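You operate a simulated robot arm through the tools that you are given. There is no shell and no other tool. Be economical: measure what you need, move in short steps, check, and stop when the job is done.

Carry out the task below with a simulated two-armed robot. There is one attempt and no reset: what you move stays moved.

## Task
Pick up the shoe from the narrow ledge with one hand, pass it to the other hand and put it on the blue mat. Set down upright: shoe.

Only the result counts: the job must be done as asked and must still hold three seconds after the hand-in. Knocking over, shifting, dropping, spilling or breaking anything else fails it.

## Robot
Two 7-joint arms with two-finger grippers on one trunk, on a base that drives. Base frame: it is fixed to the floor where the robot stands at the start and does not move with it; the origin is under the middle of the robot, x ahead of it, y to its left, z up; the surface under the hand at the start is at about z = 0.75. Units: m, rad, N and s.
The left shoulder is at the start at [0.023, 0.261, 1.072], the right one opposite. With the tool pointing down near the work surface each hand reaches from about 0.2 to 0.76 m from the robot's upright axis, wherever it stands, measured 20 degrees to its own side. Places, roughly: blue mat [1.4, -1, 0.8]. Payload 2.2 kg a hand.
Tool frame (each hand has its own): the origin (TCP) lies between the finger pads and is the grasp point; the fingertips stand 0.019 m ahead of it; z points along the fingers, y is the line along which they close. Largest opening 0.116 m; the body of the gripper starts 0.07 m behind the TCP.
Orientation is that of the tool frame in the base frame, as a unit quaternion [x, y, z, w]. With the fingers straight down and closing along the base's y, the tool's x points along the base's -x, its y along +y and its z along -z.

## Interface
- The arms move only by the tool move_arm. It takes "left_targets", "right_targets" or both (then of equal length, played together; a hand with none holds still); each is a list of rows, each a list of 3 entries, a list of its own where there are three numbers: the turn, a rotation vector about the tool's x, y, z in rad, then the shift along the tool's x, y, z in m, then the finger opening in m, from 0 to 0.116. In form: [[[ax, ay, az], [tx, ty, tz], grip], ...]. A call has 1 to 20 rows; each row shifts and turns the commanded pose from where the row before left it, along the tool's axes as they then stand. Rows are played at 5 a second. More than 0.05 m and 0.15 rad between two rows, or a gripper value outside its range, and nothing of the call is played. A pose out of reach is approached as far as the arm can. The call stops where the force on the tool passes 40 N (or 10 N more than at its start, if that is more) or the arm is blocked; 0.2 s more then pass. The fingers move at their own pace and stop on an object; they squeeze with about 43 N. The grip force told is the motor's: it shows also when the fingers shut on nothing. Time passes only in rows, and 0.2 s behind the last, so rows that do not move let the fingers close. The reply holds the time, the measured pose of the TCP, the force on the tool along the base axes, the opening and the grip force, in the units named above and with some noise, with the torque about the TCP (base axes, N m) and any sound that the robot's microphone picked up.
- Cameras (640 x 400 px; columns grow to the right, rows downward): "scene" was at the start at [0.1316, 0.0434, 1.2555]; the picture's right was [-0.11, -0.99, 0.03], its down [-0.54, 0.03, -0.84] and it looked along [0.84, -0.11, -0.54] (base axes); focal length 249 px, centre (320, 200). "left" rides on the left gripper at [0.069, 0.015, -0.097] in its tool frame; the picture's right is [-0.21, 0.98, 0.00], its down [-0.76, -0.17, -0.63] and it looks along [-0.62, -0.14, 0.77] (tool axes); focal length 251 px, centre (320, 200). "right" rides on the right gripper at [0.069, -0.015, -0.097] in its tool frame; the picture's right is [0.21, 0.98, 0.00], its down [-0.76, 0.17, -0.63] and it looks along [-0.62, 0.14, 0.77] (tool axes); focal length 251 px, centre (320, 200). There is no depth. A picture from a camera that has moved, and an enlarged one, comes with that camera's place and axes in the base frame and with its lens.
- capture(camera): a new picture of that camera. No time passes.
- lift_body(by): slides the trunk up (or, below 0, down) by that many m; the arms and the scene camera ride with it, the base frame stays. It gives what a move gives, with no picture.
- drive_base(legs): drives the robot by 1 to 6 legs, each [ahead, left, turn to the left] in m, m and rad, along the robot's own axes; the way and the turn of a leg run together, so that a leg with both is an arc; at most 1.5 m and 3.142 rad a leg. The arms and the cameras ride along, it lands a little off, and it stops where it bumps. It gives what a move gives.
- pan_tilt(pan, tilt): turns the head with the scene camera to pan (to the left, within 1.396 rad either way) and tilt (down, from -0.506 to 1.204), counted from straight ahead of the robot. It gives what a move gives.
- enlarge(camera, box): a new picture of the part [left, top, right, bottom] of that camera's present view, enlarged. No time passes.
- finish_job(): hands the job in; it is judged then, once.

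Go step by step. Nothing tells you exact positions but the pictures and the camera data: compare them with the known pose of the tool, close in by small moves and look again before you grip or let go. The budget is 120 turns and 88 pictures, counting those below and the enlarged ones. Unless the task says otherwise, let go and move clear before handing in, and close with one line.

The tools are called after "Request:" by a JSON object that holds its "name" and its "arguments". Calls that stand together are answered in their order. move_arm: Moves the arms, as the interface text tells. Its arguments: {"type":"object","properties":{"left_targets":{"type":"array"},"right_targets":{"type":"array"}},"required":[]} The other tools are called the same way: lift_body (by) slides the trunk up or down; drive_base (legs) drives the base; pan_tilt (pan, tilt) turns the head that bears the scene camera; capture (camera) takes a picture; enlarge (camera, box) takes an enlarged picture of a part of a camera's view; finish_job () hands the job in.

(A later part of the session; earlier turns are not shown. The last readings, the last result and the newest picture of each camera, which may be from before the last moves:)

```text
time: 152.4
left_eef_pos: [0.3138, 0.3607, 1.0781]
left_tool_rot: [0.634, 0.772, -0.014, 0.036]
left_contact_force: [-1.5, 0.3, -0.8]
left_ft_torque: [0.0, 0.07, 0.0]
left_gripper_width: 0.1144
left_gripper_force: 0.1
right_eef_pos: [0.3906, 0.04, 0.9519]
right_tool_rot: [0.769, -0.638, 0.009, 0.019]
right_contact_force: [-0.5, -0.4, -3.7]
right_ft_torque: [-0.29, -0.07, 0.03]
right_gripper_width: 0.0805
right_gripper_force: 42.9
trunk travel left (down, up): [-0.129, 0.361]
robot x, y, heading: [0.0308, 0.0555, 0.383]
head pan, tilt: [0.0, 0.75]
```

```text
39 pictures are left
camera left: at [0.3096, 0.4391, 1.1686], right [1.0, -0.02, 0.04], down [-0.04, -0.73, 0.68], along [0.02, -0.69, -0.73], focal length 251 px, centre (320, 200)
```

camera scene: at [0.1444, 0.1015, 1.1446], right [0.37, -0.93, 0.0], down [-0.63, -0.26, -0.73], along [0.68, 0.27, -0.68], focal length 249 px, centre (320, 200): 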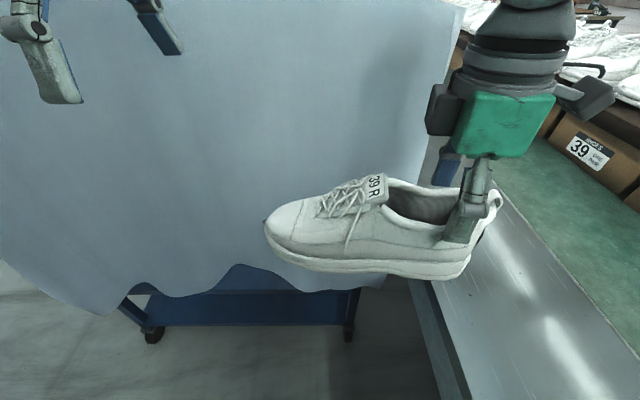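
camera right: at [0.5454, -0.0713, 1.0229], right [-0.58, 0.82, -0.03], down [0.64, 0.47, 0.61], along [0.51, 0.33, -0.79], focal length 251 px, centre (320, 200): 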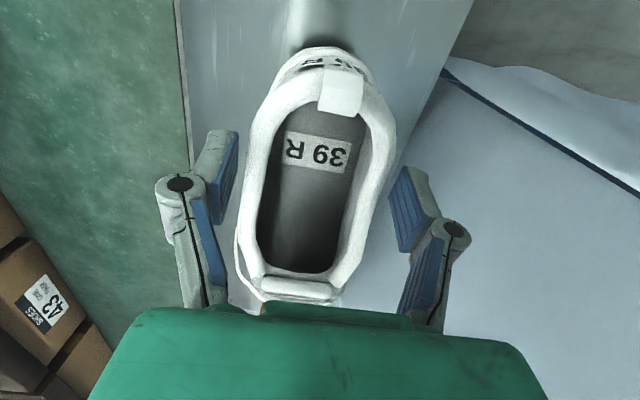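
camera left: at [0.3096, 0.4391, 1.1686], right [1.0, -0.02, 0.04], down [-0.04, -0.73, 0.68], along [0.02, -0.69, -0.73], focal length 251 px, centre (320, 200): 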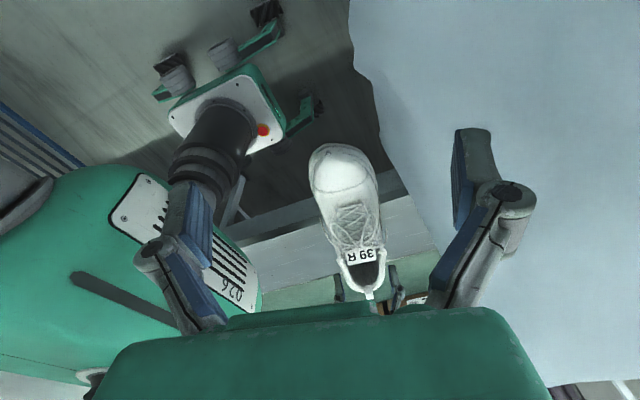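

The shoe is upright, ≈0.086 m wide at the laces, which fits the left gripper. I move the left hand above the laces, leaning slightly away from the right hand.

Request:
{"name": "move_arm", "arguments": {"left_targets": [[[0, 0, 0], [0, -0.015, 0], 0.116], [[0, -0.016, -0.005], [-0.015, 0, 0.002], 0.116], [[0, -0.016, -0.005], [-0.015, 0, 0.002], 0.116], [[0, -0.016, -0.005], [-0.015, 0, 0.002], 0.116], [[0, -0.016, -0.005], [-0.015, 0, 0.002], 0.116], [[0, -0.016, -0.005], [-0.015, 0, 0.002], 0.116], [[0, -0.016, -0.005], [-0.015, 0, 0.003], 0.116], [[0, -0.016, -0.005], [-0.015, 0, 0.003], 0.116], [[0, -0.016, -0.005], [-0.015, 0.005, 0.003], 0.116], [[0, -0.016, -0.005], [-0.015, 0.005, 0.003], 0.116], [[0, -0.016, -0.005], [-0.015, 0.005, 0.003], 0.116], [[0, -0.016, -0.005], [-0.015, 0.005, 0.003], 0.116], [[0, 0, 0], [-0.01, 0, 0], 0.116], [[0, 0, 0], [0, 0, 0], 0.116], [[0, 0, 0], [0, 0, 0], 0.116]]}}

Request:
{"name": "capture", "arguments": {"camera": "scene"}}

Request:
{"name": "capture", "arguments": {"camera": "left"}}

```text
time: 155.6
left_eef_pos: [0.3581, 0.1894, 1.0773]
left_tool_rot: [0.609, 0.783, -0.072, 0.104]
left_contact_force: [0.1, -0.3, 0.4]
left_ft_torque: [0.0, 0.02, 0.02]
left_gripper_width: 0.1159
left_gripper_force: 0.0
right_eef_pos: [0.391, 0.039, 0.9527]
right_tool_rot: [0.77, -0.638, 0.007, 0.019]
right_contact_force: [-0.3, 0.0, -3.8]
right_ft_torque: [-0.24, -0.09, 0.01]
right_gripper_width: 0.0803
right_gripper_force: 43.0
trunk travel left (down, up): [-0.129, 0.361]
robot x, y, heading: [0.0282, 0.0549, 0.382]
head pan, tilt: [0.0, 0.75]
```

```text
38 pictures are left
camera scene: at [0.1451, 0.1003, 1.1446], right [0.37, -0.93, 0.0], down [-0.63, -0.26, -0.73], along [0.68, 0.27, -0.68], focal length 249 px, centre (320, 200)
```

scene: 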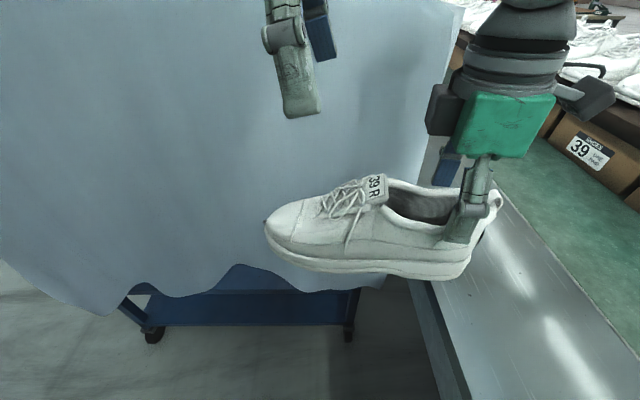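

```text
37 pictures are left
camera left: at [0.3482, 0.2813, 1.1539], right [1.0, 0.04, 0.07], down [-0.03, -0.6, 0.8], along [0.07, -0.8, -0.6], focal length 251 px, centre (320, 200)
```

left: 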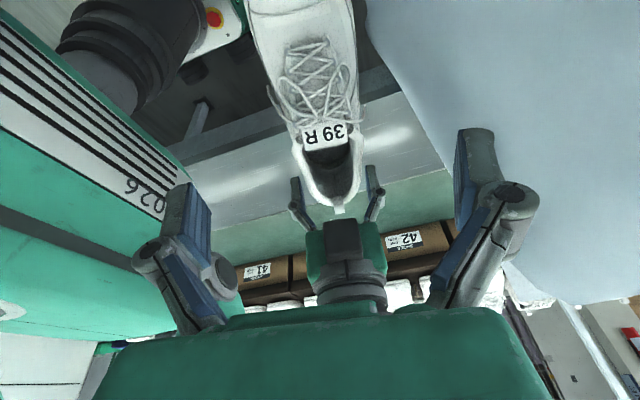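

Centred well over the laces. Descending in two stages.

Request:
{"name": "move_arm", "arguments": {"left_targets": [[[0, 0, 0], [0.002, -0.001, 0.02], 0.116], [[0, 0, 0], [0.002, -0.001, 0.02], 0.116], [[0, 0, 0], [0.002, -0.001, 0.02], 0.116], [[0, 0, 0], [0.002, -0.001, 0.02], 0.116], [[0, 0, 0], [0.002, -0.001, 0.02], 0.116], [[0, 0, 0], [0, 0, 0], 0.116], [[0, 0, 0], [0, 0, 0], 0.116]]}}

Request:
{"name": "capture", "arguments": {"camera": "scene"}}

Request:
{"name": "capture", "arguments": {"camera": "left"}}

```text
time: 157.2
left_eef_pos: [0.3577, 0.1738, 0.9777]
left_tool_rot: [0.609, 0.783, -0.072, 0.105]
left_contact_force: [0.1, 0.0, -1.3]
left_ft_torque: [-0.01, -0.03, 0.01]
left_gripper_width: 0.1161
left_gripper_force: 0.0
right_eef_pos: [0.3912, 0.0387, 0.9521]
right_tool_rot: [0.769, -0.638, 0.008, 0.018]
right_contact_force: [-0.6, -0.5, -3.3]
right_ft_torque: [-0.29, -0.06, 0.01]
right_gripper_width: 0.0805
right_gripper_force: 42.6
trunk travel left (down, up): [-0.129, 0.361]
robot x, y, heading: [0.0298, 0.0538, 0.381]
head pan, tilt: [0.0, 0.75]
```

```text
36 pictures are left
camera scene: at [0.1454, 0.1004, 1.1446], right [0.37, -0.93, 0.0], down [-0.64, -0.26, -0.73], along [0.68, 0.27, -0.68], focal length 249 px, centre (320, 200)
```

scene: 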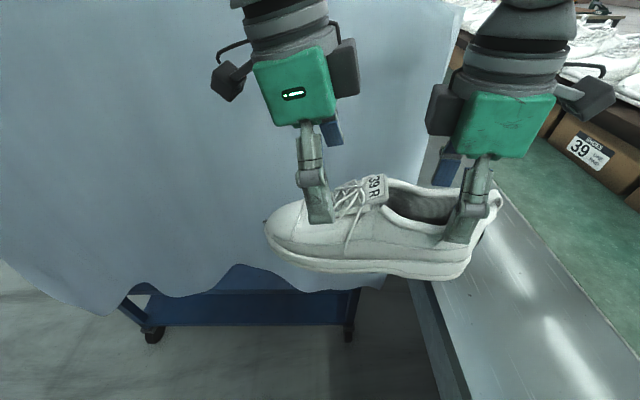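

```text
35 pictures are left
camera left: at [0.3467, 0.2662, 1.0536], right [1.0, 0.04, 0.07], down [-0.03, -0.6, 0.8], along [0.07, -0.8, -0.6], focal length 251 px, centre (320, 200)
```

left: 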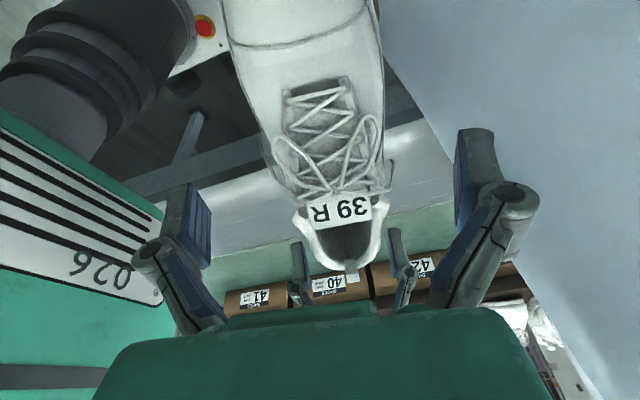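

Centred laterally. Final descent along the tool axis.

Request:
{"name": "move_arm", "arguments": {"left_targets": [[[0, 0, 0], [0, 0, 0.015], 0.116], [[0, 0, 0], [0, 0, 0.015], 0.116], [[0, 0, 0], [0.001, 0, 0.015], 0.116], [[0, 0, 0], [0.001, 0, 0.015], 0.116], [[0, 0, 0], [0.001, 0, 0.012], 0.116], [[0, 0, 0], [0, 0, 0.006], 0.116], [[0, 0, 0], [0, 0, 0], 0.116]]}}

Request:
{"name": "capture", "arguments": {"camera": "scene"}}

Request:
{"name": "capture", "arguments": {"camera": "left"}}

```text
time: 158.8
left_eef_pos: [0.363, 0.1568, 0.9016]
left_tool_rot: [0.609, 0.783, -0.072, 0.103]
left_contact_force: [-0.7, 0.2, 0.1]
left_ft_torque: [0.01, -0.01, -0.02]
left_gripper_width: 0.116
left_gripper_force: 0.0
right_eef_pos: [0.3903, 0.0394, 0.9531]
right_tool_rot: [0.77, -0.638, 0.007, 0.019]
right_contact_force: [1.0, 0.0, -3.0]
right_ft_torque: [-0.26, -0.08, 0.0]
right_gripper_width: 0.0805
right_gripper_force: 42.9
trunk travel left (down, up): [-0.129, 0.361]
robot x, y, heading: [0.0272, 0.052, 0.381]
head pan, tilt: [0.0, 0.75]
```

```text
34 pictures are left
camera scene: at [0.1454, 0.1002, 1.1446], right [0.37, -0.93, 0.0], down [-0.63, -0.26, -0.73], along [0.68, 0.27, -0.68], focal length 249 px, centre (320, 200)
```

scene: 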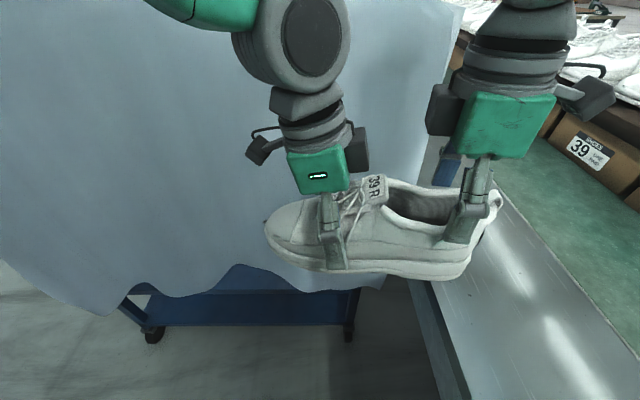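

```text
33 pictures are left
camera left: at [0.3523, 0.2494, 0.9772], right [1.0, 0.04, 0.07], down [-0.03, -0.6, 0.8], along [0.07, -0.8, -0.6], focal length 251 px, centre (320, 200)
```

left: 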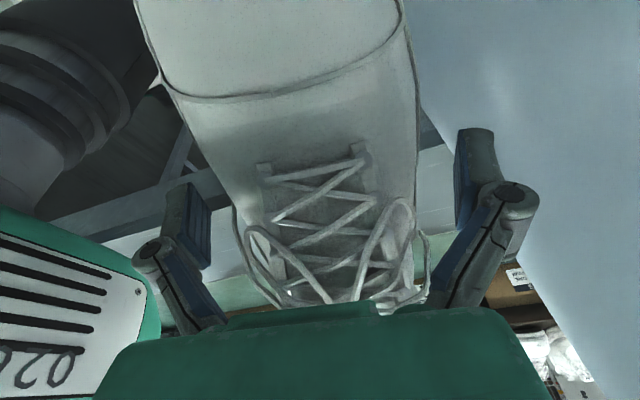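

Fingers straddle the shoe; tips are near the sole bottom, so I back off 1 cm and close the left gripper.

Request:
{"name": "move_arm", "arguments": {"left_targets": [[[0, 0, 0], [0, 0, -0.006], 0.116], [[0, 0, 0], [0, 0, -0.006], 0.116], [[0, 0, 0], [0, 0, 0], 0.1], [[0, 0, 0], [0, 0, 0], 0.085], [[0, 0, 0], [0, 0, 0], 0.06], [[0, 0, 0], [0, 0, 0], 0.03], [[0, 0, 0], [0, 0, 0], 0.0], [[0, 0, 0], [0, 0, 0], 0.0]]}}

Request:
{"name": "enlarge", "arguments": {"camera": "scene", "box": [230, 100, 520, 300]}}

```text
time: 160.6
left_eef_pos: [0.3615, 0.1603, 0.9121]
left_tool_rot: [0.608, 0.784, -0.072, 0.104]
left_contact_force: [1.1, 0.4, 0.5]
left_ft_torque: [-0.11, 0.15, 0.47]
left_gripper_width: 0.0924
left_gripper_force: 43.0
right_eef_pos: [0.3908, 0.0393, 0.9523]
right_tool_rot: [0.77, -0.638, 0.009, 0.018]
right_contact_force: [-1.4, -0.5, -2.9]
right_ft_torque: [-0.15, -0.13, -0.23]
right_gripper_width: 0.0802
right_gripper_force: 43.0
trunk travel left (down, up): [-0.129, 0.361]
robot x, y, heading: [0.0283, 0.053, 0.383]
head pan, tilt: [0.0, 0.75]
```

```text
2.00 times, centred on (375, 200) of scene
camera zoom: at [0.1454, 0.1002, 1.1446], right [0.37, -0.93, 0.0], down [-0.64, -0.26, -0.73], along [0.68, 0.27, -0.68], focal length 498 px, centre (210, 200)
```

zoom: 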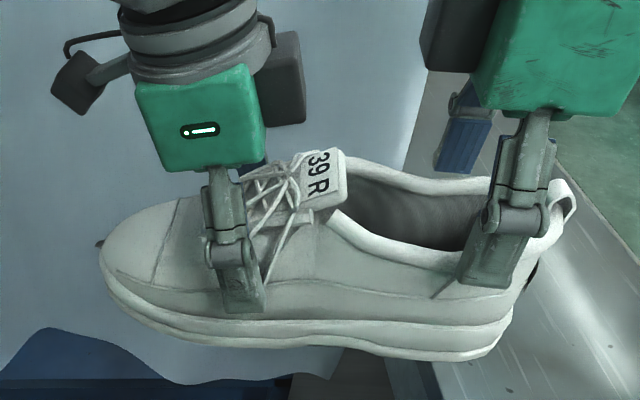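

Left has it at 0.092 m. Releasing with the right hand, then raising it straight up along its own axis.

Request:
{"name": "move_arm", "arguments": {"right_targets": [[[0, 0, 0], [0, 0, 0], 0.083], [[0, 0, 0], [0, 0, 0], 0.095], [[0, 0, 0], [0, 0, 0], 0.116], [[0, 0, 0], [0, 0, 0], 0.116], [[0, 0, 0], [0, 0, -0.01], 0.116], [[0, 0, 0], [0, 0, -0.015], 0.116], [[0, 0, 0], [0, 0, -0.02], 0.116], [[0, 0, 0], [0, 0, -0.02], 0.116], [[0, 0, 0], [0, 0, -0.02], 0.116], [[0, 0, 0], [0.01, 0, -0.02], 0.116], [[0, 0, 0], [0.01, 0, -0.01], 0.116], [[0, 0, 0], [0, 0, 0], 0.116]]}}

Request:
{"name": "capture", "arguments": {"camera": "scene"}}

```text
time: 163.2
left_eef_pos: [0.3615, 0.1598, 0.9118]
left_tool_rot: [0.609, 0.783, -0.072, 0.104]
left_contact_force: [-0.8, 0.2, -0.1]
left_ft_torque: [0.15, -0.01, -0.01]
left_gripper_width: 0.0924
left_gripper_force: 43.4
right_eef_pos: [0.3951, 0.0246, 1.0668]
right_tool_rot: [0.77, -0.638, 0.009, 0.018]
right_contact_force: [0.9, -0.6, 0.7]
right_ft_torque: [0.01, -0.01, 0.02]
right_gripper_width: 0.1163
right_gripper_force: 0.1
trunk travel left (down, up): [-0.129, 0.361]
robot x, y, heading: [0.029, 0.0534, 0.378]
head pan, tilt: [0.0, 0.75]
```

```text
31 pictures are left
camera scene: at [0.1455, 0.0995, 1.1446], right [0.37, -0.93, 0.0], down [-0.64, -0.25, -0.73], along [0.68, 0.27, -0.68], focal length 249 px, centre (320, 200)
```

scene: 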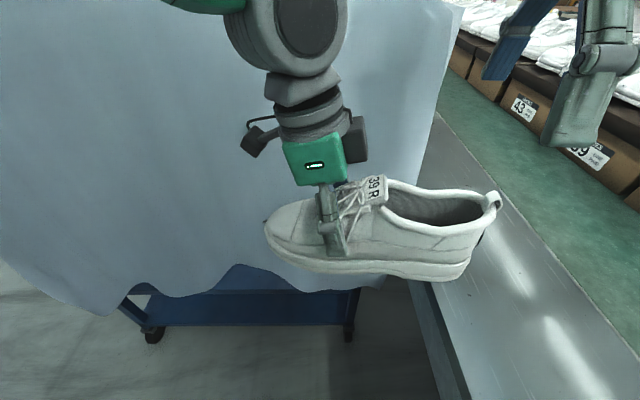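

Handover done: the left hand now holds the shoe upright. The mat is only reachable from the far side of the line, so I'll drive round the far end: first left past the cloth stack, in small legs while watching the stability.

Request:
{"name": "lift_body", "arguments": {"by": -0.06}}

Request:
{"name": "drive_base", "arguments": {"legs": [[-0.06, 0.1, 0], [0, 0.4, 0]]}}

Request:
{"name": "pan_tilt", "arguments": {"pan": 0.3, "tilt": 0.4}}

Request:
{"name": "capture", "arguments": {"camera": "scene"}}

```text
time: 164.2
left_eef_pos: [0.3607, 0.1592, 0.8529]
left_tool_rot: [0.609, 0.784, -0.071, 0.102]
left_contact_force: [-0.7, -0.1, -0.6]
left_ft_torque: [0.12, 0.02, 0.0]
left_gripper_width: 0.0922
left_gripper_force: 42.7
right_eef_pos: [0.3939, 0.0234, 1.0082]
right_tool_rot: [0.77, -0.638, 0.008, 0.018]
right_contact_force: [-0.7, 0.2, 0.3]
right_ft_torque: [0.0, -0.03, 0.01]
right_gripper_width: 0.116
right_gripper_force: 0.1
trunk travel left (down, up): [-0.069, 0.421]
robot x, y, heading: [0.0316, 0.0512, 0.378]
head pan, tilt: [0.0, 0.75]
```

```text
time: 167.5
left_eef_pos: [0.118, 0.6004, 0.852]
left_tool_rot: [0.608, 0.783, -0.074, 0.106]
left_contact_force: [0.3, 0.4, 0.0]
left_ft_torque: [0.15, 0.01, -0.03]
left_gripper_width: 0.092
left_gripper_force: 43.5
right_eef_pos: [0.1527, 0.4663, 1.0086]
right_tool_rot: [0.771, -0.637, 0.009, 0.02]
right_contact_force: [0.1, 2.2, -0.6]
right_ft_torque: [0.0, -0.02, 0.04]
right_gripper_width: 0.1158
right_gripper_force: 0.1
trunk travel left (down, up): [-0.069, 0.421]
robot x, y, heading: [-0.2136, 0.4934, 0.387]
head pan, tilt: [0.0, 0.75]
```

```text
time: 168.3
left_eef_pos: [0.1237, 0.5844, 0.853]
left_tool_rot: [0.609, 0.784, -0.067, 0.097]
left_contact_force: [0.6, 0.0, -0.3]
left_ft_torque: [0.17, 0.01, -0.03]
left_gripper_width: 0.0922
left_gripper_force: 43.0
right_eef_pos: [0.1578, 0.4469, 1.0058]
right_tool_rot: [0.771, -0.637, 0.001, 0.014]
right_contact_force: [0.2, -0.1, 1.1]
right_ft_torque: [0.05, 0.02, 0.0]
right_gripper_width: 0.1161
right_gripper_force: 0.1
trunk travel left (down, up): [-0.069, 0.421]
robot x, y, heading: [-0.2115, 0.4912, 0.383]
head pan, tilt: [0.3, 0.4]
```

```text
30 pictures are left
camera scene: at [-0.1034, 0.5713, 1.1153], right [0.63, -0.77, 0.0], down [-0.3, -0.25, -0.92], along [0.71, 0.58, -0.39], focal length 249 px, centre (320, 200)
```

scene: 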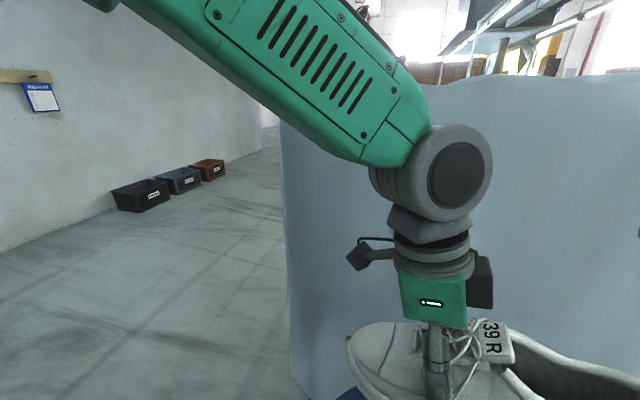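

Smooth. Continuing left past the stack.

Request:
{"name": "drive_base", "arguments": {"legs": [[0, 0.45, 0], [0, 0.4, 0]]}}

Request:
{"name": "pan_tilt", "arguments": {"pan": -0.2, "tilt": 0.3}}

Request:
{"name": "capture", "arguments": {"camera": "scene"}}

```text
time: 173.2
left_eef_pos: [-0.2018, 1.3693, 0.8531]
left_tool_rot: [0.604, 0.788, -0.065, 0.095]
left_contact_force: [-0.2, -0.7, -0.1]
left_ft_torque: [0.2, 0.03, -0.01]
left_gripper_width: 0.0922
left_gripper_force: 43.1
right_eef_pos: [-0.1652, 1.2308, 1.0048]
right_tool_rot: [0.774, -0.633, -0.003, 0.012]
right_contact_force: [-0.6, -0.8, 0.3]
right_ft_torque: [0.12, 0.05, 0.0]
right_gripper_width: 0.1159
right_gripper_force: 0.1
trunk travel left (down, up): [-0.069, 0.421]
robot x, y, heading: [-0.5388, 1.2798, 0.397]
head pan, tilt: [0.3, 0.4]
```

```text
time: 174.1
left_eef_pos: [-0.1928, 1.3432, 0.8501]
left_tool_rot: [0.608, 0.787, -0.058, 0.084]
left_contact_force: [0.2, -1.2, -1.1]
left_ft_torque: [0.19, 0.02, 0.04]
left_gripper_width: 0.0921
left_gripper_force: 43.3
right_eef_pos: [-0.1527, 1.2011, 1.0003]
right_tool_rot: [0.773, -0.634, -0.015, 0.005]
right_contact_force: [1.6, -0.7, 0.9]
right_ft_torque: [0.08, -0.01, 0.03]
right_gripper_width: 0.1159
right_gripper_force: 0.0
trunk travel left (down, up): [-0.069, 0.421]
robot x, y, heading: [-0.535, 1.2745, 0.395]
head pan, tilt: [-0.201, 0.3]
```

```text
29 pictures are left
camera scene: at [-0.3951, 1.2833, 1.1241], right [0.19, -0.98, -0.02], down [-0.3, -0.04, -0.95], along [0.93, 0.19, -0.3], focal length 249 px, centre (320, 200)
```

scene: 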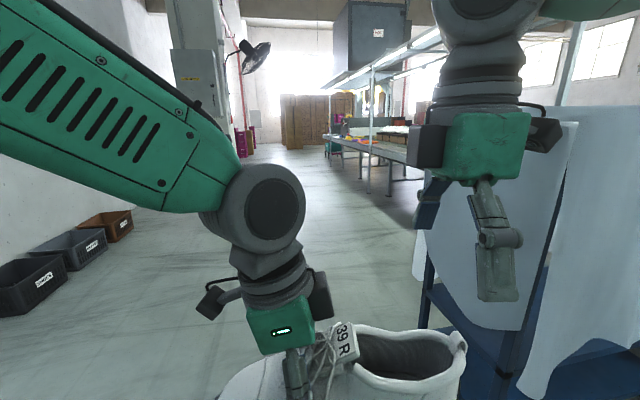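

The aisle ahead is clear. Driving forward past the cart, then easing a bit toward the line.

Request:
{"name": "drive_base", "arguments": {"legs": [[1.0, 0, 0], [1.0, 0, 0], [1.2, -0.5, 0]]}}

Request:
{"name": "pan_tilt", "arguments": {"pan": -0.2, "tilt": 0.25}}

Request:
{"name": "capture", "arguments": {"camera": "scene"}}

```text
time: 190.2
left_eef_pos: [2.9357, 2.1196, 0.8536]
left_tool_rot: [0.608, 0.785, -0.066, 0.096]
left_contact_force: [-0.4, 0.4, 0.1]
left_ft_torque: [0.13, 0.04, 0.02]
left_gripper_width: 0.0919
left_gripper_force: 43.0
right_eef_pos: [2.9708, 1.9817, 1.0053]
right_tool_rot: [0.771, -0.636, 0.0, 0.012]
right_contact_force: [0.1, 0.3, 0.5]
right_ft_torque: [-0.03, 0.02, 0.0]
right_gripper_width: 0.1161
right_gripper_force: 0.1
trunk travel left (down, up): [-0.069, 0.421]
robot x, y, heading: [2.6012, 2.0287, 0.384]
head pan, tilt: [-0.201, 0.3]
```

```text
time: 190.8
left_eef_pos: [2.9359, 2.1139, 0.8541]
left_tool_rot: [0.609, 0.785, -0.063, 0.094]
left_contact_force: [-0.2, -0.6, 0.1]
left_ft_torque: [0.18, 0.01, -0.05]
left_gripper_width: 0.0917
left_gripper_force: 43.3
right_eef_pos: [2.9712, 1.9742, 1.0058]
right_tool_rot: [0.771, -0.637, -0.003, 0.009]
right_contact_force: [0.1, -0.2, -0.4]
right_ft_torque: [0.03, 0.02, -0.01]
right_gripper_width: 0.116
right_gripper_force: 0.1
trunk travel left (down, up): [-0.069, 0.421]
robot x, y, heading: [2.604, 2.0329, 0.389]
head pan, tilt: [-0.201, 0.25]
```

```text
28 pictures are left
camera scene: at [2.7357, 2.0534, 1.1294], right [0.19, -0.98, -0.01], down [-0.25, -0.04, -0.97], along [0.95, 0.18, -0.25], focal length 249 px, centre (320, 200)
```

scene: 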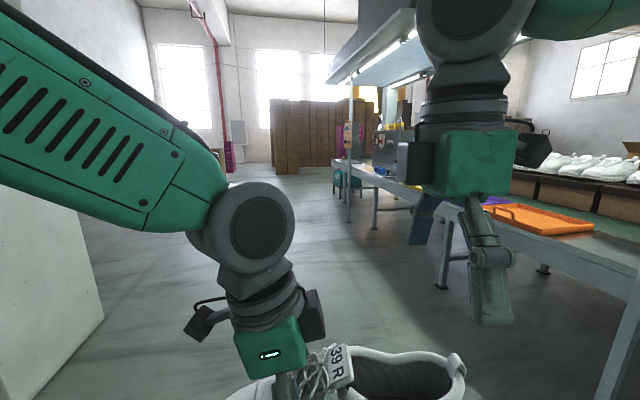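

Request:
{"name": "drive_base", "arguments": {"legs": [[1.5, 0, 0], [1.5, 0, 0]]}}

Request:
{"name": "pan_tilt", "arguments": {"pan": -0.6, "tilt": 0.25}}

Request:
{"name": "capture", "arguments": {"camera": "scene"}}

```text
time: 205.2
left_eef_pos: [5.7003, 3.2698, 0.8536]
left_tool_rot: [0.606, 0.787, -0.065, 0.097]
left_contact_force: [0.3, 0.5, -0.1]
left_ft_torque: [0.12, 0.01, 0.02]
left_gripper_width: 0.0913
left_gripper_force: 43.2
right_eef_pos: [5.7371, 3.1316, 1.0071]
right_tool_rot: [0.773, -0.634, 0.001, 0.011]
right_contact_force: [0.3, 0.7, -0.1]
right_ft_torque: [0.0, -0.01, 0.01]
right_gripper_width: 0.1159
right_gripper_force: 0.0
trunk travel left (down, up): [-0.069, 0.421]
robot x, y, heading: [5.3724, 3.1736, 0.394]
head pan, tilt: [-0.201, 0.25]
```

```text
time: 206.1
left_eef_pos: [5.6988, 3.2698, 0.8548]
left_tool_rot: [0.605, 0.787, -0.064, 0.099]
left_contact_force: [-0.1, 0.6, 0.2]
left_ft_torque: [0.13, 0.03, 0.01]
left_gripper_width: 0.0911
left_gripper_force: 43.1
right_eef_pos: [5.7342, 3.1321, 1.0078]
right_tool_rot: [0.773, -0.634, 0.001, 0.011]
right_contact_force: [-0.1, 0.1, -0.1]
right_ft_torque: [-0.01, 0.02, -0.02]
right_gripper_width: 0.1159
right_gripper_force: 0.0
trunk travel left (down, up): [-0.069, 0.421]
robot x, y, heading: [5.3704, 3.1767, 0.392]
head pan, tilt: [-0.6, 0.25]
```

```text
27 pictures are left
camera scene: at [5.4999, 3.1734, 1.1296], right [-0.2, -0.98, 0.0], down [-0.24, 0.05, -0.97], along [0.95, -0.2, -0.25], focal length 249 px, centre (320, 200)
```

scene: 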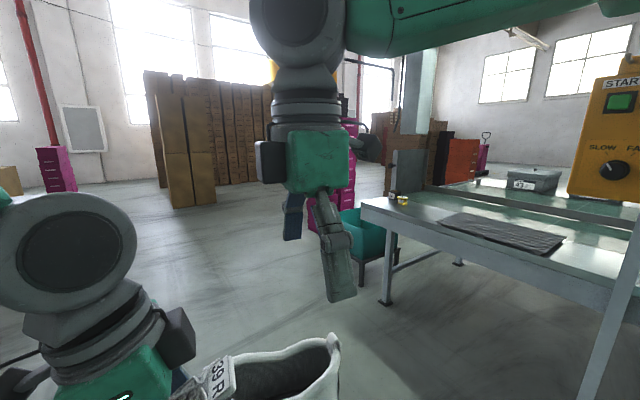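

The line ends about 1.5 m ahead on the right. Moving up to see the gap there.

Request:
{"name": "drive_base", "arguments": {"legs": [[1.2, 0.2, 0]]}}

Request:
{"name": "pan_tilt", "arguments": {"pan": -1.1, "tilt": 0.35}}

Request:
{"name": "capture", "arguments": {"camera": "scene"}}

```text
time: 212.3
left_eef_pos: [6.7539, 3.9064, 0.8546]
left_tool_rot: [0.614, 0.781, -0.066, 0.097]
left_contact_force: [0.4, -0.1, 0.2]
left_ft_torque: [0.11, 0.02, 0.01]
left_gripper_width: 0.0907
left_gripper_force: 42.9
right_eef_pos: [6.7869, 3.7672, 1.007]
right_tool_rot: [0.767, -0.642, 0.001, 0.011]
right_contact_force: [0.0, 0.3, 0.1]
right_ft_torque: [-0.02, 0.03, 0.0]
right_gripper_width: 0.1159
right_gripper_force: 0.0
trunk travel left (down, up): [-0.069, 0.421]
robot x, y, heading: [6.4213, 3.82, 0.373]
head pan, tilt: [-0.6, 0.25]
```

```text
time: 213.2
left_eef_pos: [6.7521, 3.9076, 0.8546]
left_tool_rot: [0.614, 0.781, -0.064, 0.098]
left_contact_force: [-0.6, 0.2, 0.4]
left_ft_torque: [0.15, 0.03, 0.0]
left_gripper_width: 0.0909
left_gripper_force: 43.3
right_eef_pos: [6.7854, 3.768, 1.0079]
right_tool_rot: [0.767, -0.642, 0.002, 0.01]
right_contact_force: [-0.7, 0.4, -0.2]
right_ft_torque: [0.0, 0.0, -0.04]
right_gripper_width: 0.1159
right_gripper_force: 0.1
trunk travel left (down, up): [-0.069, 0.421]
robot x, y, heading: [6.4221, 3.8173, 0.372]
head pan, tilt: [-1.1, 0.351]
```

```text
26 pictures are left
camera scene: at [6.5303, 3.7732, 1.1202], right [-0.66, -0.75, 0.0], down [-0.26, 0.23, -0.94], along [0.7, -0.62, -0.35], focal length 249 px, centre (320, 200)
```

scene: 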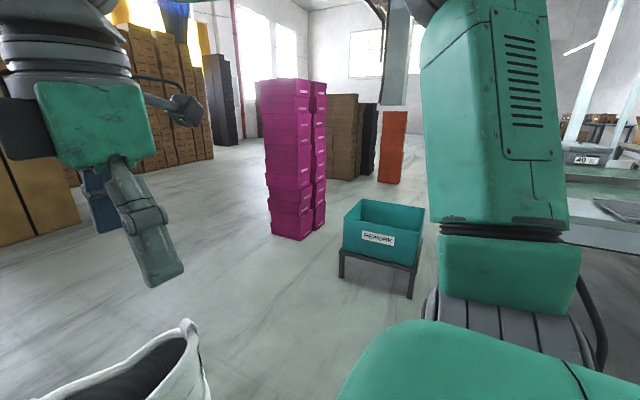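

I can see a teal bin at ≈(7.1–7.7, 2.2–2.7) and magenta stacks at ≈(8.3, 2.5). I'll go round behind the magenta stacks and then turn toward the far side.

Request:
{"name": "drive_base", "arguments": {"legs": [[1.175, -0.817, 0], [1.175, -0.817, 0], [0, 0, -1.1], [0, 0, -1.06]]}}

Request:
{"name": "pan_tilt", "arguments": {"pan": 0, "tilt": 0.4}}

Request:
{"name": "capture", "arguments": {"camera": "scene"}}

```text
time: 232.5
left_eef_pos: [9.0614, 2.8197, 0.8545]
left_tool_rot: [0.975, -0.186, -0.117, -0.012]
left_contact_force: [-0.3, -0.5, 0.6]
left_ft_torque: [-0.09, -0.08, 0.0]
left_gripper_width: 0.0907
left_gripper_force: 43.3
right_eef_pos: [8.9284, 2.8725, 1.008]
right_tool_rot: [0.218, 0.976, 0.008, -0.006]
right_contact_force: [0.5, -0.5, -0.5]
right_ft_torque: [0.03, -0.02, -0.02]
right_gripper_width: 0.116
right_gripper_force: 0.1
trunk travel left (down, up): [-0.069, 0.421]
robot x, y, heading: [9.1806, 3.1423, -1.809]
head pan, tilt: [-1.1, 0.351]
```

```text
time: 233.8
left_eef_pos: [9.0615, 2.8205, 0.8558]
left_tool_rot: [0.975, -0.188, -0.117, -0.011]
left_contact_force: [-0.5, 0.3, -0.6]
left_ft_torque: [-0.06, -0.11, 0.0]
left_gripper_width: 0.0902
left_gripper_force: 43.4
right_eef_pos: [8.9312, 2.8747, 1.0081]
right_tool_rot: [0.218, 0.976, 0.009, -0.007]
right_contact_force: [-0.6, -0.3, -0.1]
right_ft_torque: [0.01, 0.01, 0.01]
right_gripper_width: 0.1161
right_gripper_force: 0.2
trunk travel left (down, up): [-0.069, 0.421]
robot x, y, heading: [9.1792, 3.1407, -1.814]
head pan, tilt: [0.0, 0.4]
```

```text
25 pictures are left
camera scene: at [9.1485, 3.0112, 1.1157], right [-0.97, 0.24, 0.0], down [0.1, 0.38, -0.92], along [-0.22, -0.89, -0.39], focal length 249 px, centre (320, 200)
```

scene: 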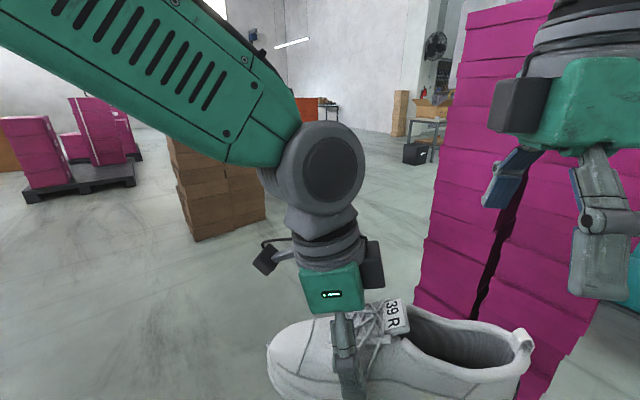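

Request:
{"name": "drive_base", "arguments": {"legs": [[1.43, 0.22, 0], [0, 0, -0.54]]}}

Request:
{"name": "pan_tilt", "arguments": {"pan": -0.15, "tilt": 0.4}}

Request:
{"name": "capture", "arguments": {"camera": "scene"}}

```text
time: 242.6
left_eef_pos: [8.7578, 1.4722, 0.8569]
left_tool_rot: [0.883, -0.454, -0.109, -0.044]
left_contact_force: [0.3, -0.2, 0.5]
left_ft_torque: [-0.07, -0.06, 0.01]
left_gripper_width: 0.0907
left_gripper_force: 43.3
right_eef_pos: [8.6767, 1.5889, 1.0086]
right_tool_rot: [0.484, 0.875, 0.011, -0.005]
right_contact_force: [-0.8, -0.7, -0.6]
right_ft_torque: [-0.01, -0.03, -0.02]
right_gripper_width: 0.1159
right_gripper_force: 0.1
trunk travel left (down, up): [-0.069, 0.421]
robot x, y, heading: [9.0298, 1.6743, -2.383]
head pan, tilt: [0.0, 0.4]
```

```text
time: 243.3
left_eef_pos: [8.7595, 1.4738, 0.8558]
left_tool_rot: [0.883, -0.454, -0.109, -0.043]
left_contact_force: [-0.5, -0.5, 0.5]
left_ft_torque: [-0.12, -0.07, -0.02]
left_gripper_width: 0.0905
left_gripper_force: 43.0
right_eef_pos: [8.6765, 1.5906, 1.0083]
right_tool_rot: [0.484, 0.875, 0.012, -0.004]
right_contact_force: [-0.7, 0.1, -0.1]
right_ft_torque: [-0.02, -0.02, -0.02]
right_gripper_width: 0.1158
right_gripper_force: 0.0
trunk travel left (down, up): [-0.069, 0.421]
robot x, y, heading: [9.0329, 1.678, -2.384]
head pan, tilt: [-0.15, 0.4]
```

```text
24 pictures are left
camera scene: at [8.9238, 1.5984, 1.1157], right [-0.57, 0.82, 0.0], down [0.32, 0.22, -0.92], along [-0.76, -0.53, -0.39], focal length 249 px, centre (320, 200)
```

scene: 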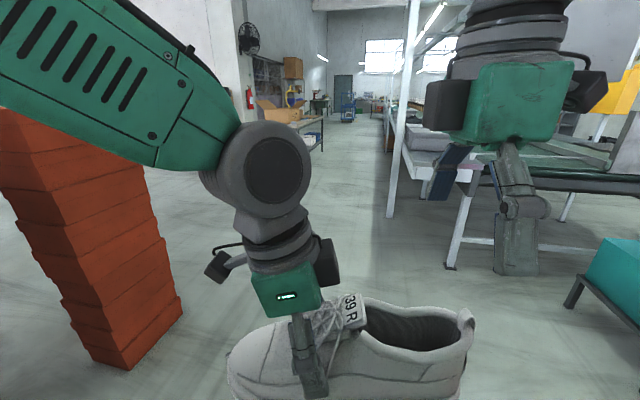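

The passage between the orange stack and the line end is open. Driving through and turning along the far aisle.

Request:
{"name": "drive_base", "arguments": {"legs": [[1.06, -0.15, 0], [1.06, -0.15, 0], [0, 0, -0.37]]}}

Request:
{"name": "pan_tilt", "arguments": {"pan": -0.1, "tilt": 0.35}}

Request:
{"name": "capture", "arguments": {"camera": "scene"}}

```text
time: 255.1
left_eef_pos: [6.9424, 0.3552, 0.8558]
left_tool_rot: [0.782, -0.611, -0.1, -0.063]
left_contact_force: [-0.3, 0.3, 0.8]
left_ft_torque: [-0.15, -0.01, 0.01]
left_gripper_width: 0.0905
left_gripper_force: 43.2
right_eef_pos: [6.9091, 0.4914, 1.0072]
right_tool_rot: [0.639, 0.769, 0.012, -0.002]
right_contact_force: [-0.3, -0.3, 0.3]
right_ft_torque: [0.0, -0.01, 0.0]
right_gripper_width: 0.116
right_gripper_force: 0.0
trunk travel left (down, up): [-0.069, 0.421]
robot x, y, heading: [7.2718, 0.4437, -2.762]
head pan, tilt: [-0.15, 0.4]
```

```text
time: 255.7
left_eef_pos: [6.9437, 0.3543, 0.8559]
left_tool_rot: [0.782, -0.612, -0.1, -0.062]
left_contact_force: [-1.0, 0.0, 0.5]
left_ft_torque: [-0.13, -0.02, -0.04]
left_gripper_width: 0.09
left_gripper_force: 42.6
right_eef_pos: [6.9101, 0.4924, 1.0073]
right_tool_rot: [0.639, 0.769, 0.014, -0.002]
right_contact_force: [-0.2, -0.7, -0.2]
right_ft_torque: [0.0, 0.01, 0.02]
right_gripper_width: 0.1163
right_gripper_force: 0.1
trunk travel left (down, up): [-0.069, 0.421]
robot x, y, heading: [7.2716, 0.4419, -2.757]
head pan, tilt: [-0.099, 0.351]
```

```text
23 pictures are left
camera scene: at [7.1416, 0.4045, 1.1202], right [-0.28, 0.96, 0.0], down [0.33, 0.09, -0.94], along [-0.9, -0.26, -0.35], focal length 249 px, centre (320, 200)
```

scene: 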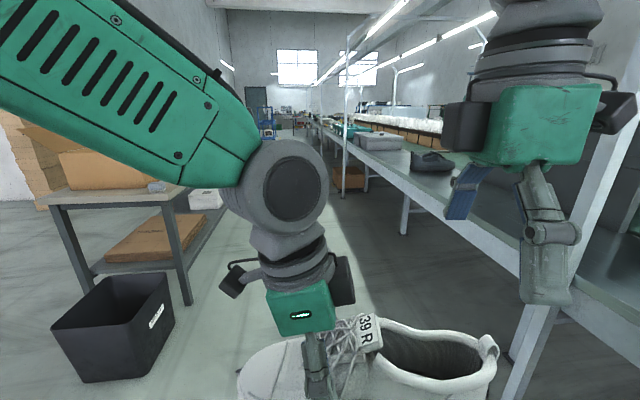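

The aisle between the line and the table is about 1.2 m wide and I'm in its middle. Driving along it.

Request:
{"name": "drive_base", "arguments": {"legs": [[1.0, 0, 0], [1.0, 0, 0], [1.0, 0, 0]]}}

Request:
{"name": "pan_tilt", "arguments": {"pan": -0.35, "tilt": 0.4}}

Request:
{"name": "capture", "arguments": {"camera": "scene"}}

```text
time: 270.4
left_eef_pos: [4.1697, -0.7247, 0.8571]
left_tool_rot: [0.778, -0.618, -0.099, -0.062]
left_contact_force: [0.1, -0.8, -0.2]
left_ft_torque: [-0.15, -0.05, -0.02]
left_gripper_width: 0.0902
left_gripper_force: 43.0
right_eef_pos: [4.1394, -0.5876, 1.0064]
right_tool_rot: [0.646, 0.763, 0.013, -0.001]
right_contact_force: [0.8, 0.5, -0.8]
right_ft_torque: [-0.02, -0.03, 0.03]
right_gripper_width: 0.1161
right_gripper_force: 0.0
trunk travel left (down, up): [-0.069, 0.421]
robot x, y, heading: [4.5012, -0.6388, -2.777]
head pan, tilt: [-0.099, 0.351]
```

```text
time: 271.1
left_eef_pos: [4.1718, -0.7246, 0.8579]
left_tool_rot: [0.778, -0.618, -0.1, -0.061]
left_contact_force: [-0.1, 0.6, 0.0]
left_ft_torque: [-0.09, -0.02, -0.02]
left_gripper_width: 0.0901
left_gripper_force: 42.9
right_eef_pos: [4.1389, -0.5864, 1.0071]
right_tool_rot: [0.646, 0.763, 0.015, -0.001]
right_contact_force: [-0.1, -0.8, 0.4]
right_ft_torque: [0.0, -0.01, 0.03]
right_gripper_width: 0.1157
right_gripper_force: 0.0
trunk travel left (down, up): [-0.069, 0.421]
robot x, y, heading: [4.4986, -0.6443, -2.777]
head pan, tilt: [-0.351, 0.4]
```

```text
22 pictures are left
camera scene: at [4.3663, -0.6555, 1.1157], right [-0.01, 1.0, 0.0], down [0.39, 0.01, -0.92], along [-0.92, -0.01, -0.39], focal length 249 px, centre (320, 200)
```

scene: 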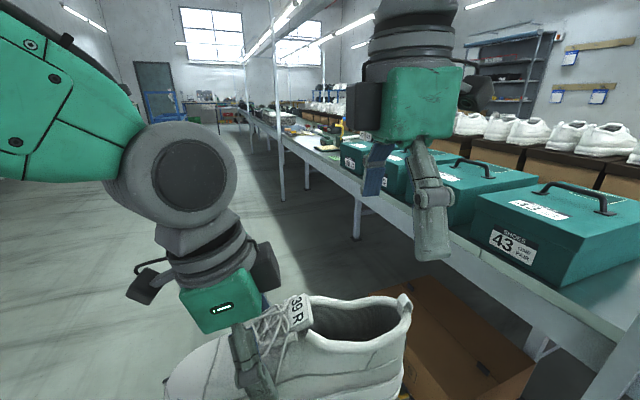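

Continuing along, a little farther from the carton under the shelf, then stopping abreast of the mat.

Request:
{"name": "drive_base", "arguments": {"legs": [[0.3, 0.15, 0], [0.9, 0, 0], [0.9, 0, 0], [0.8, 0, 0]]}}

Request:
{"name": "pan_tilt", "arguments": {"pan": -1.0, "tilt": 0.45}}

Request:
{"name": "capture", "arguments": {"camera": "scene"}}

```text
time: 285.9
left_eef_pos: [1.5264, -1.895, 0.8572]
left_tool_rot: [0.78, -0.615, -0.099, -0.062]
left_contact_force: [-0.1, 0.7, 0.2]
left_ft_torque: [-0.14, -0.02, -0.03]
left_gripper_width: 0.0904
left_gripper_force: 42.8
right_eef_pos: [1.4952, -1.7567, 1.0058]
right_tool_rot: [0.642, 0.766, 0.015, -0.001]
right_contact_force: [0.3, -0.4, 0.4]
right_ft_torque: [-0.01, 0.0, 0.03]
right_gripper_width: 0.116
right_gripper_force: 0.1
trunk travel left (down, up): [-0.069, 0.421]
robot x, y, heading: [1.8546, -1.8086, -2.77]
head pan, tilt: [-0.351, 0.4]
```

```text
time: 286.9
left_eef_pos: [1.5292, -1.894, 0.8587]
left_tool_rot: [0.779, -0.615, -0.101, -0.061]
left_contact_force: [-1.1, 0.2, -0.3]
left_ft_torque: [-0.15, 0.01, -0.01]
left_gripper_width: 0.0903
left_gripper_force: 42.7
right_eef_pos: [1.4973, -1.7575, 1.0054]
right_tool_rot: [0.643, 0.766, 0.015, 0.001]
right_contact_force: [0.5, 0.8, 0.0]
right_ft_torque: [0.0, 0.0, -0.02]
right_gripper_width: 0.1161
right_gripper_force: 0.1
trunk travel left (down, up): [-0.069, 0.421]
robot x, y, heading: [1.8523, -1.8113, -2.771]
head pan, tilt: [-1.0, 0.45]
```

```text
21 pictures are left
camera scene: at [1.7406, -1.7685, 1.111], right [0.59, 0.81, 0.0], down [0.35, -0.26, -0.9], along [-0.73, 0.53, -0.44], focal length 249 px, centre (320, 200)
```

scene: 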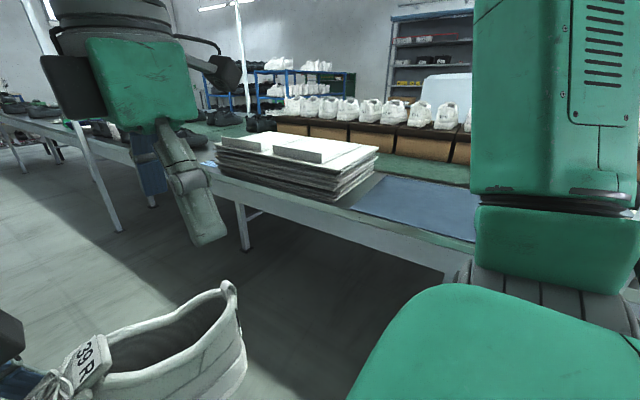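

The mat is right there beside the paper stack. I raise the trunk a bit for clearance and turn to face the line.

Request:
{"name": "lift_body", "arguments": {"by": 0.13}}

Request:
{"name": "drive_base", "arguments": {"legs": [[0, 0.1, 0], [0, 0, -0.8], [0, 0, -0.77]]}}

Request:
{"name": "pan_tilt", "arguments": {"pan": 0, "tilt": 0.6}}

Request:
{"name": "capture", "arguments": {"camera": "scene"}}

```text
time: 288.5
left_eef_pos: [1.5294, -1.8947, 0.9874]
left_tool_rot: [0.78, -0.615, -0.1, -0.062]
left_contact_force: [-0.1, 0.8, -3.6]
left_ft_torque: [-0.12, 0.0, 0.02]
left_gripper_width: 0.0903
left_gripper_force: 43.0
right_eef_pos: [1.4964, -1.7571, 1.1356]
right_tool_rot: [0.643, 0.766, 0.016, 0.0]
right_contact_force: [0.7, -0.9, -0.1]
right_ft_torque: [-0.01, -0.02, -0.01]
right_gripper_width: 0.116
right_gripper_force: 0.1
trunk travel left (down, up): [-0.199, 0.291]
robot x, y, heading: [1.8524, -1.8098, -2.768]
head pan, tilt: [-1.0, 0.45]
```

```text
time: 293.8
left_eef_pos: [1.8407, -1.5696, 0.9878]
left_tool_rot: [-0.107, 0.989, 0.025, 0.103]
left_contact_force: [2.0, 0.1, -3.3]
left_ft_torque: [-0.02, 0.24, 0.01]
left_gripper_width: 0.0905
left_gripper_force: 43.0
right_eef_pos: [1.9812, -1.5361, 1.1287]
right_tool_rot: [0.997, 0.078, 0.0, 0.021]
right_contact_force: [1.5, 0.6, 0.4]
right_ft_torque: [-0.02, 0.08, 0.02]
right_gripper_width: 0.1159
right_gripper_force: 0.1
trunk travel left (down, up): [-0.199, 0.291]
robot x, y, heading: [1.893, -1.9003, 1.92]
head pan, tilt: [-1.0, 0.45]
```

```text
time: 295.0
left_eef_pos: [1.8054, -1.5835, 0.9892]
left_tool_rot: [-0.108, 0.987, 0.029, 0.119]
left_contact_force: [-1.2, -1.3, -1.6]
left_ft_torque: [-0.01, 0.05, 0.03]
left_gripper_width: 0.0903
left_gripper_force: 43.5
right_eef_pos: [1.9436, -1.5522, 1.136]
right_tool_rot: [0.997, 0.08, 0.016, 0.013]
right_contact_force: [-0.7, 0.3, 1.3]
right_ft_torque: [0.02, -0.11, 0.03]
right_gripper_width: 0.1159
right_gripper_force: 0.2
trunk travel left (down, up): [-0.199, 0.291]
robot x, y, heading: [1.8924, -1.9031, 1.924]
head pan, tilt: [0.0, 0.6]
```

```text
20 pictures are left
camera scene: at [1.8396, -1.7816, 1.2276], right [0.94, 0.35, 0.01], down [0.2, -0.53, -0.82], along [-0.28, 0.77, -0.57], focal length 249 px, centre (320, 200)
```

scene: 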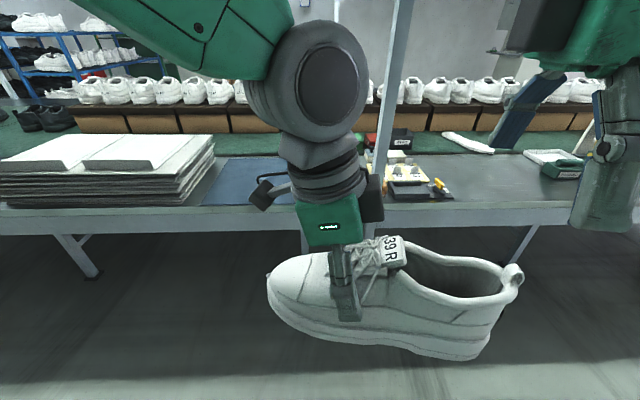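

The mat spans roughly along the shelf from the paper stack to the tray. I move the right hand out of the way, then drive left and closer.

Request:
{"name": "move_arm", "arguments": {"right_targets": [[[0, 0, 0], [0.015, 0, 0], 0.116], [[0, 0, 0], [0.02, 0, 0], 0.116], [[0, 0, 0], [0.02, 0, 0], 0.116], [[0, 0, 0], [0.02, 0, 0], 0.116], [[0, 0, 0], [0.02, 0, 0], 0.116], [[0, 0, 0], [0.02, 0, 0], 0.116], [[0, 0, 0], [0.015, 0, 0], 0.116], [[0, 0, 0], [0, 0, 0], 0.116], [[0, 0, 0], [0, 0, 0], 0.116]]}}

Request:
{"name": "drive_base", "arguments": {"legs": [[0, 0.2, 0.02], [0.3, 0, 0]]}}

Request:
{"name": "move_arm", "arguments": {"right_targets": [[[0, 0, 0], [0, 0, 0], 0.116], [[0, 0, 0], [0, 0, 0], 0.116], [[0, 0, 0], [0, 0, 0], 0.116], [[0, 0, 0], [0, 0, 0], 0.116], [[0, 0, 0], [0, 0, 0], 0.116], [[0, 0, 0], [0, 0, 0], 0.116], [[0, 0, 0], [0, 0, 0], 0.116], [[0, 0, 0], [0, 0, 0], 0.116]]}}

Request:
{"name": "capture", "arguments": {"camera": "scene"}}

```text
time: 297.0
left_eef_pos: [1.8292, -1.5731, 0.9885]
left_tool_rot: [-0.106, 0.988, 0.027, 0.11]
left_contact_force: [-0.1, 0.1, -4.1]
left_ft_torque: [-0.05, 0.11, -0.02]
left_gripper_width: 0.0904
left_gripper_force: 43.0
right_eef_pos: [2.0936, -1.5201, 1.132]
right_tool_rot: [0.997, 0.079, 0.009, 0.019]
right_contact_force: [-0.4, -0.7, 0.6]
right_ft_torque: [0.01, 0.0, -0.01]
right_gripper_width: 0.1161
right_gripper_force: 0.0
trunk travel left (down, up): [-0.199, 0.291]
robot x, y, heading: [1.8947, -1.902, 1.925]
head pan, tilt: [0.0, 0.6]
```

```text
time: 300.3
left_eef_pos: [1.4901, -1.3815, 0.9908]
left_tool_rot: [-0.12, 0.985, 0.03, 0.121]
left_contact_force: [-1.0, 1.1, -2.4]
left_ft_torque: [-0.09, 0.07, 0.0]
left_gripper_width: 0.0901
left_gripper_force: 42.5
right_eef_pos: [1.7518, -1.3226, 1.1406]
right_tool_rot: [0.995, 0.092, 0.021, 0.013]
right_contact_force: [-0.4, 0.6, 0.0]
right_ft_torque: [0.0, -0.02, -0.01]
right_gripper_width: 0.116
right_gripper_force: 0.1
trunk travel left (down, up): [-0.199, 0.291]
robot x, y, heading: [1.5905, -1.6964, 1.951]
head pan, tilt: [0.0, 0.6]
```

```text
time: 302.1
left_eef_pos: [1.5058, -1.3768, 0.9895]
left_tool_rot: [-0.121, 0.986, 0.029, 0.112]
left_contact_force: [-0.1, -0.1, -2.3]
left_ft_torque: [0.01, 0.09, -0.01]
left_gripper_width: 0.0906
left_gripper_force: 43.4
right_eef_pos: [1.7708, -1.3186, 1.1339]
right_tool_rot: [0.996, 0.091, 0.012, 0.016]
right_contact_force: [0.5, -0.6, -0.9]
right_ft_torque: [0.03, -0.04, 0.02]
right_gripper_width: 0.1163
right_gripper_force: 0.2
trunk travel left (down, up): [-0.199, 0.291]
robot x, y, heading: [1.5849, -1.6981, 1.948]
head pan, tilt: [0.0, 0.6]
```

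```text
19 pictures are left
camera scene: at [1.5243, -1.5821, 1.2273], right [0.93, 0.37, 0.01], down [0.22, -0.52, -0.82], along [-0.3, 0.77, -0.57], focal length 249 px, centre (320, 200)
```

scene: 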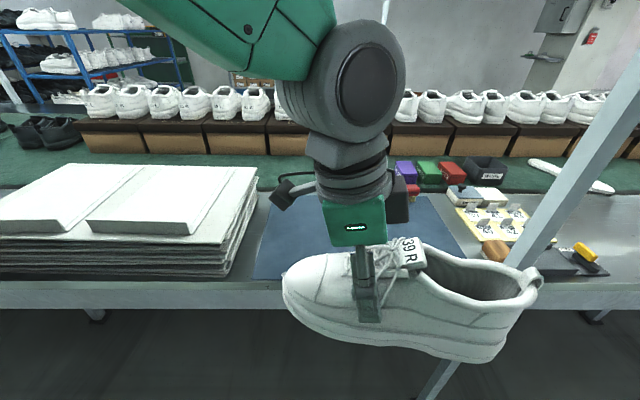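

The mat spans well beneath the target and a pole stands at the shelf edge on the right. I pull the right hand back from the pole and zoom in to check the shoe's level.

Request:
{"name": "move_arm", "arguments": {"right_targets": [[[0, 0, 0], [0, 0.02, 0], 0.116], [[0, 0, 0], [-0.01, 0.02, 0], 0.116], [[0, 0, 0], [-0.01, 0.02, 0], 0.116], [[0, 0, 0], [-0.01, 0.02, 0], 0.116], [[0, 0, 0], [0, 0.02, 0], 0.116], [[0, 0, 0], [0, 0.02, 0], 0.116], [[0, 0, 0], [0, 0, 0], 0.116], [[0, 0, 0], [0, 0, 0], 0.116], [[0, 0, 0], [0, 0, 0], 0.116]]}}

Request:
{"name": "pan_tilt", "arguments": {"pan": 0, "tilt": 0.75}}

Request:
{"name": "enlarge", "arguments": {"camera": "scene", "box": [240, 100, 560, 300]}}

```text
time: 304.3
left_eef_pos: [1.4997, -1.3812, 0.9895]
left_tool_rot: [-0.12, 0.985, 0.031, 0.118]
left_contact_force: [-1.3, -0.7, -3.2]
left_ft_torque: [0.01, 0.07, 0.0]
left_gripper_width: 0.0904
left_gripper_force: 42.9
right_eef_pos: [1.7542, -1.4442, 1.141]
right_tool_rot: [0.996, 0.091, 0.018, 0.014]
right_contact_force: [-0.1, 0.1, -0.1]
right_ft_torque: [0.03, -0.05, 0.03]
right_gripper_width: 0.116
right_gripper_force: 0.0
trunk travel left (down, up): [-0.199, 0.291]
robot x, y, heading: [1.5863, -1.6999, 1.95]
head pan, tilt: [0.0, 0.6]
stopped in row 9 (right hand): the arm was blocked; the commanded pose is now the measured one
```

```text
time: 305.0
left_eef_pos: [1.5223, -1.3726, 0.9888]
left_tool_rot: [-0.119, 0.986, 0.029, 0.109]
left_contact_force: [-1.1, 0.2, -4.1]
left_ft_torque: [0.02, 0.16, -0.01]
left_gripper_width: 0.0903
left_gripper_force: 42.8
right_eef_pos: [1.7785, -1.4351, 1.1363]
right_tool_rot: [0.996, 0.091, 0.006, 0.017]
right_contact_force: [0.2, -0.9, -0.9]
right_ft_torque: [-0.01, 0.03, -0.04]
right_gripper_width: 0.1156
right_gripper_force: 0.1
trunk travel left (down, up): [-0.199, 0.291]
robot x, y, heading: [1.5981, -1.6945, 1.947]
head pan, tilt: [0.0, 0.75]
```

```text
2.00 times, centred on (400, 200) of scene
camera zoom: at [1.5721, -1.5693, 1.2144], right [0.93, 0.37, -0.02], down [0.24, -0.64, -0.73], along [-0.28, 0.67, -0.68], focal length 498 px, centre (160, 200)
```

zoom: 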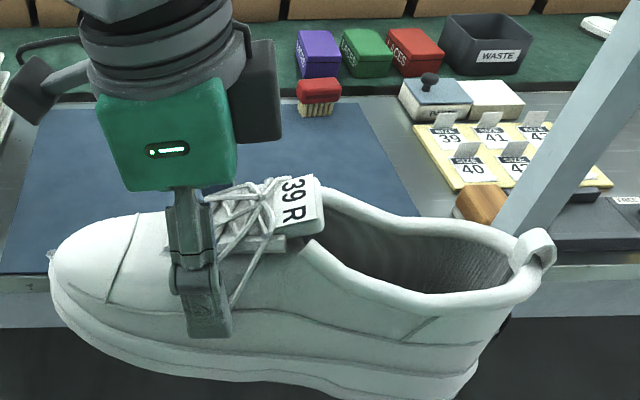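

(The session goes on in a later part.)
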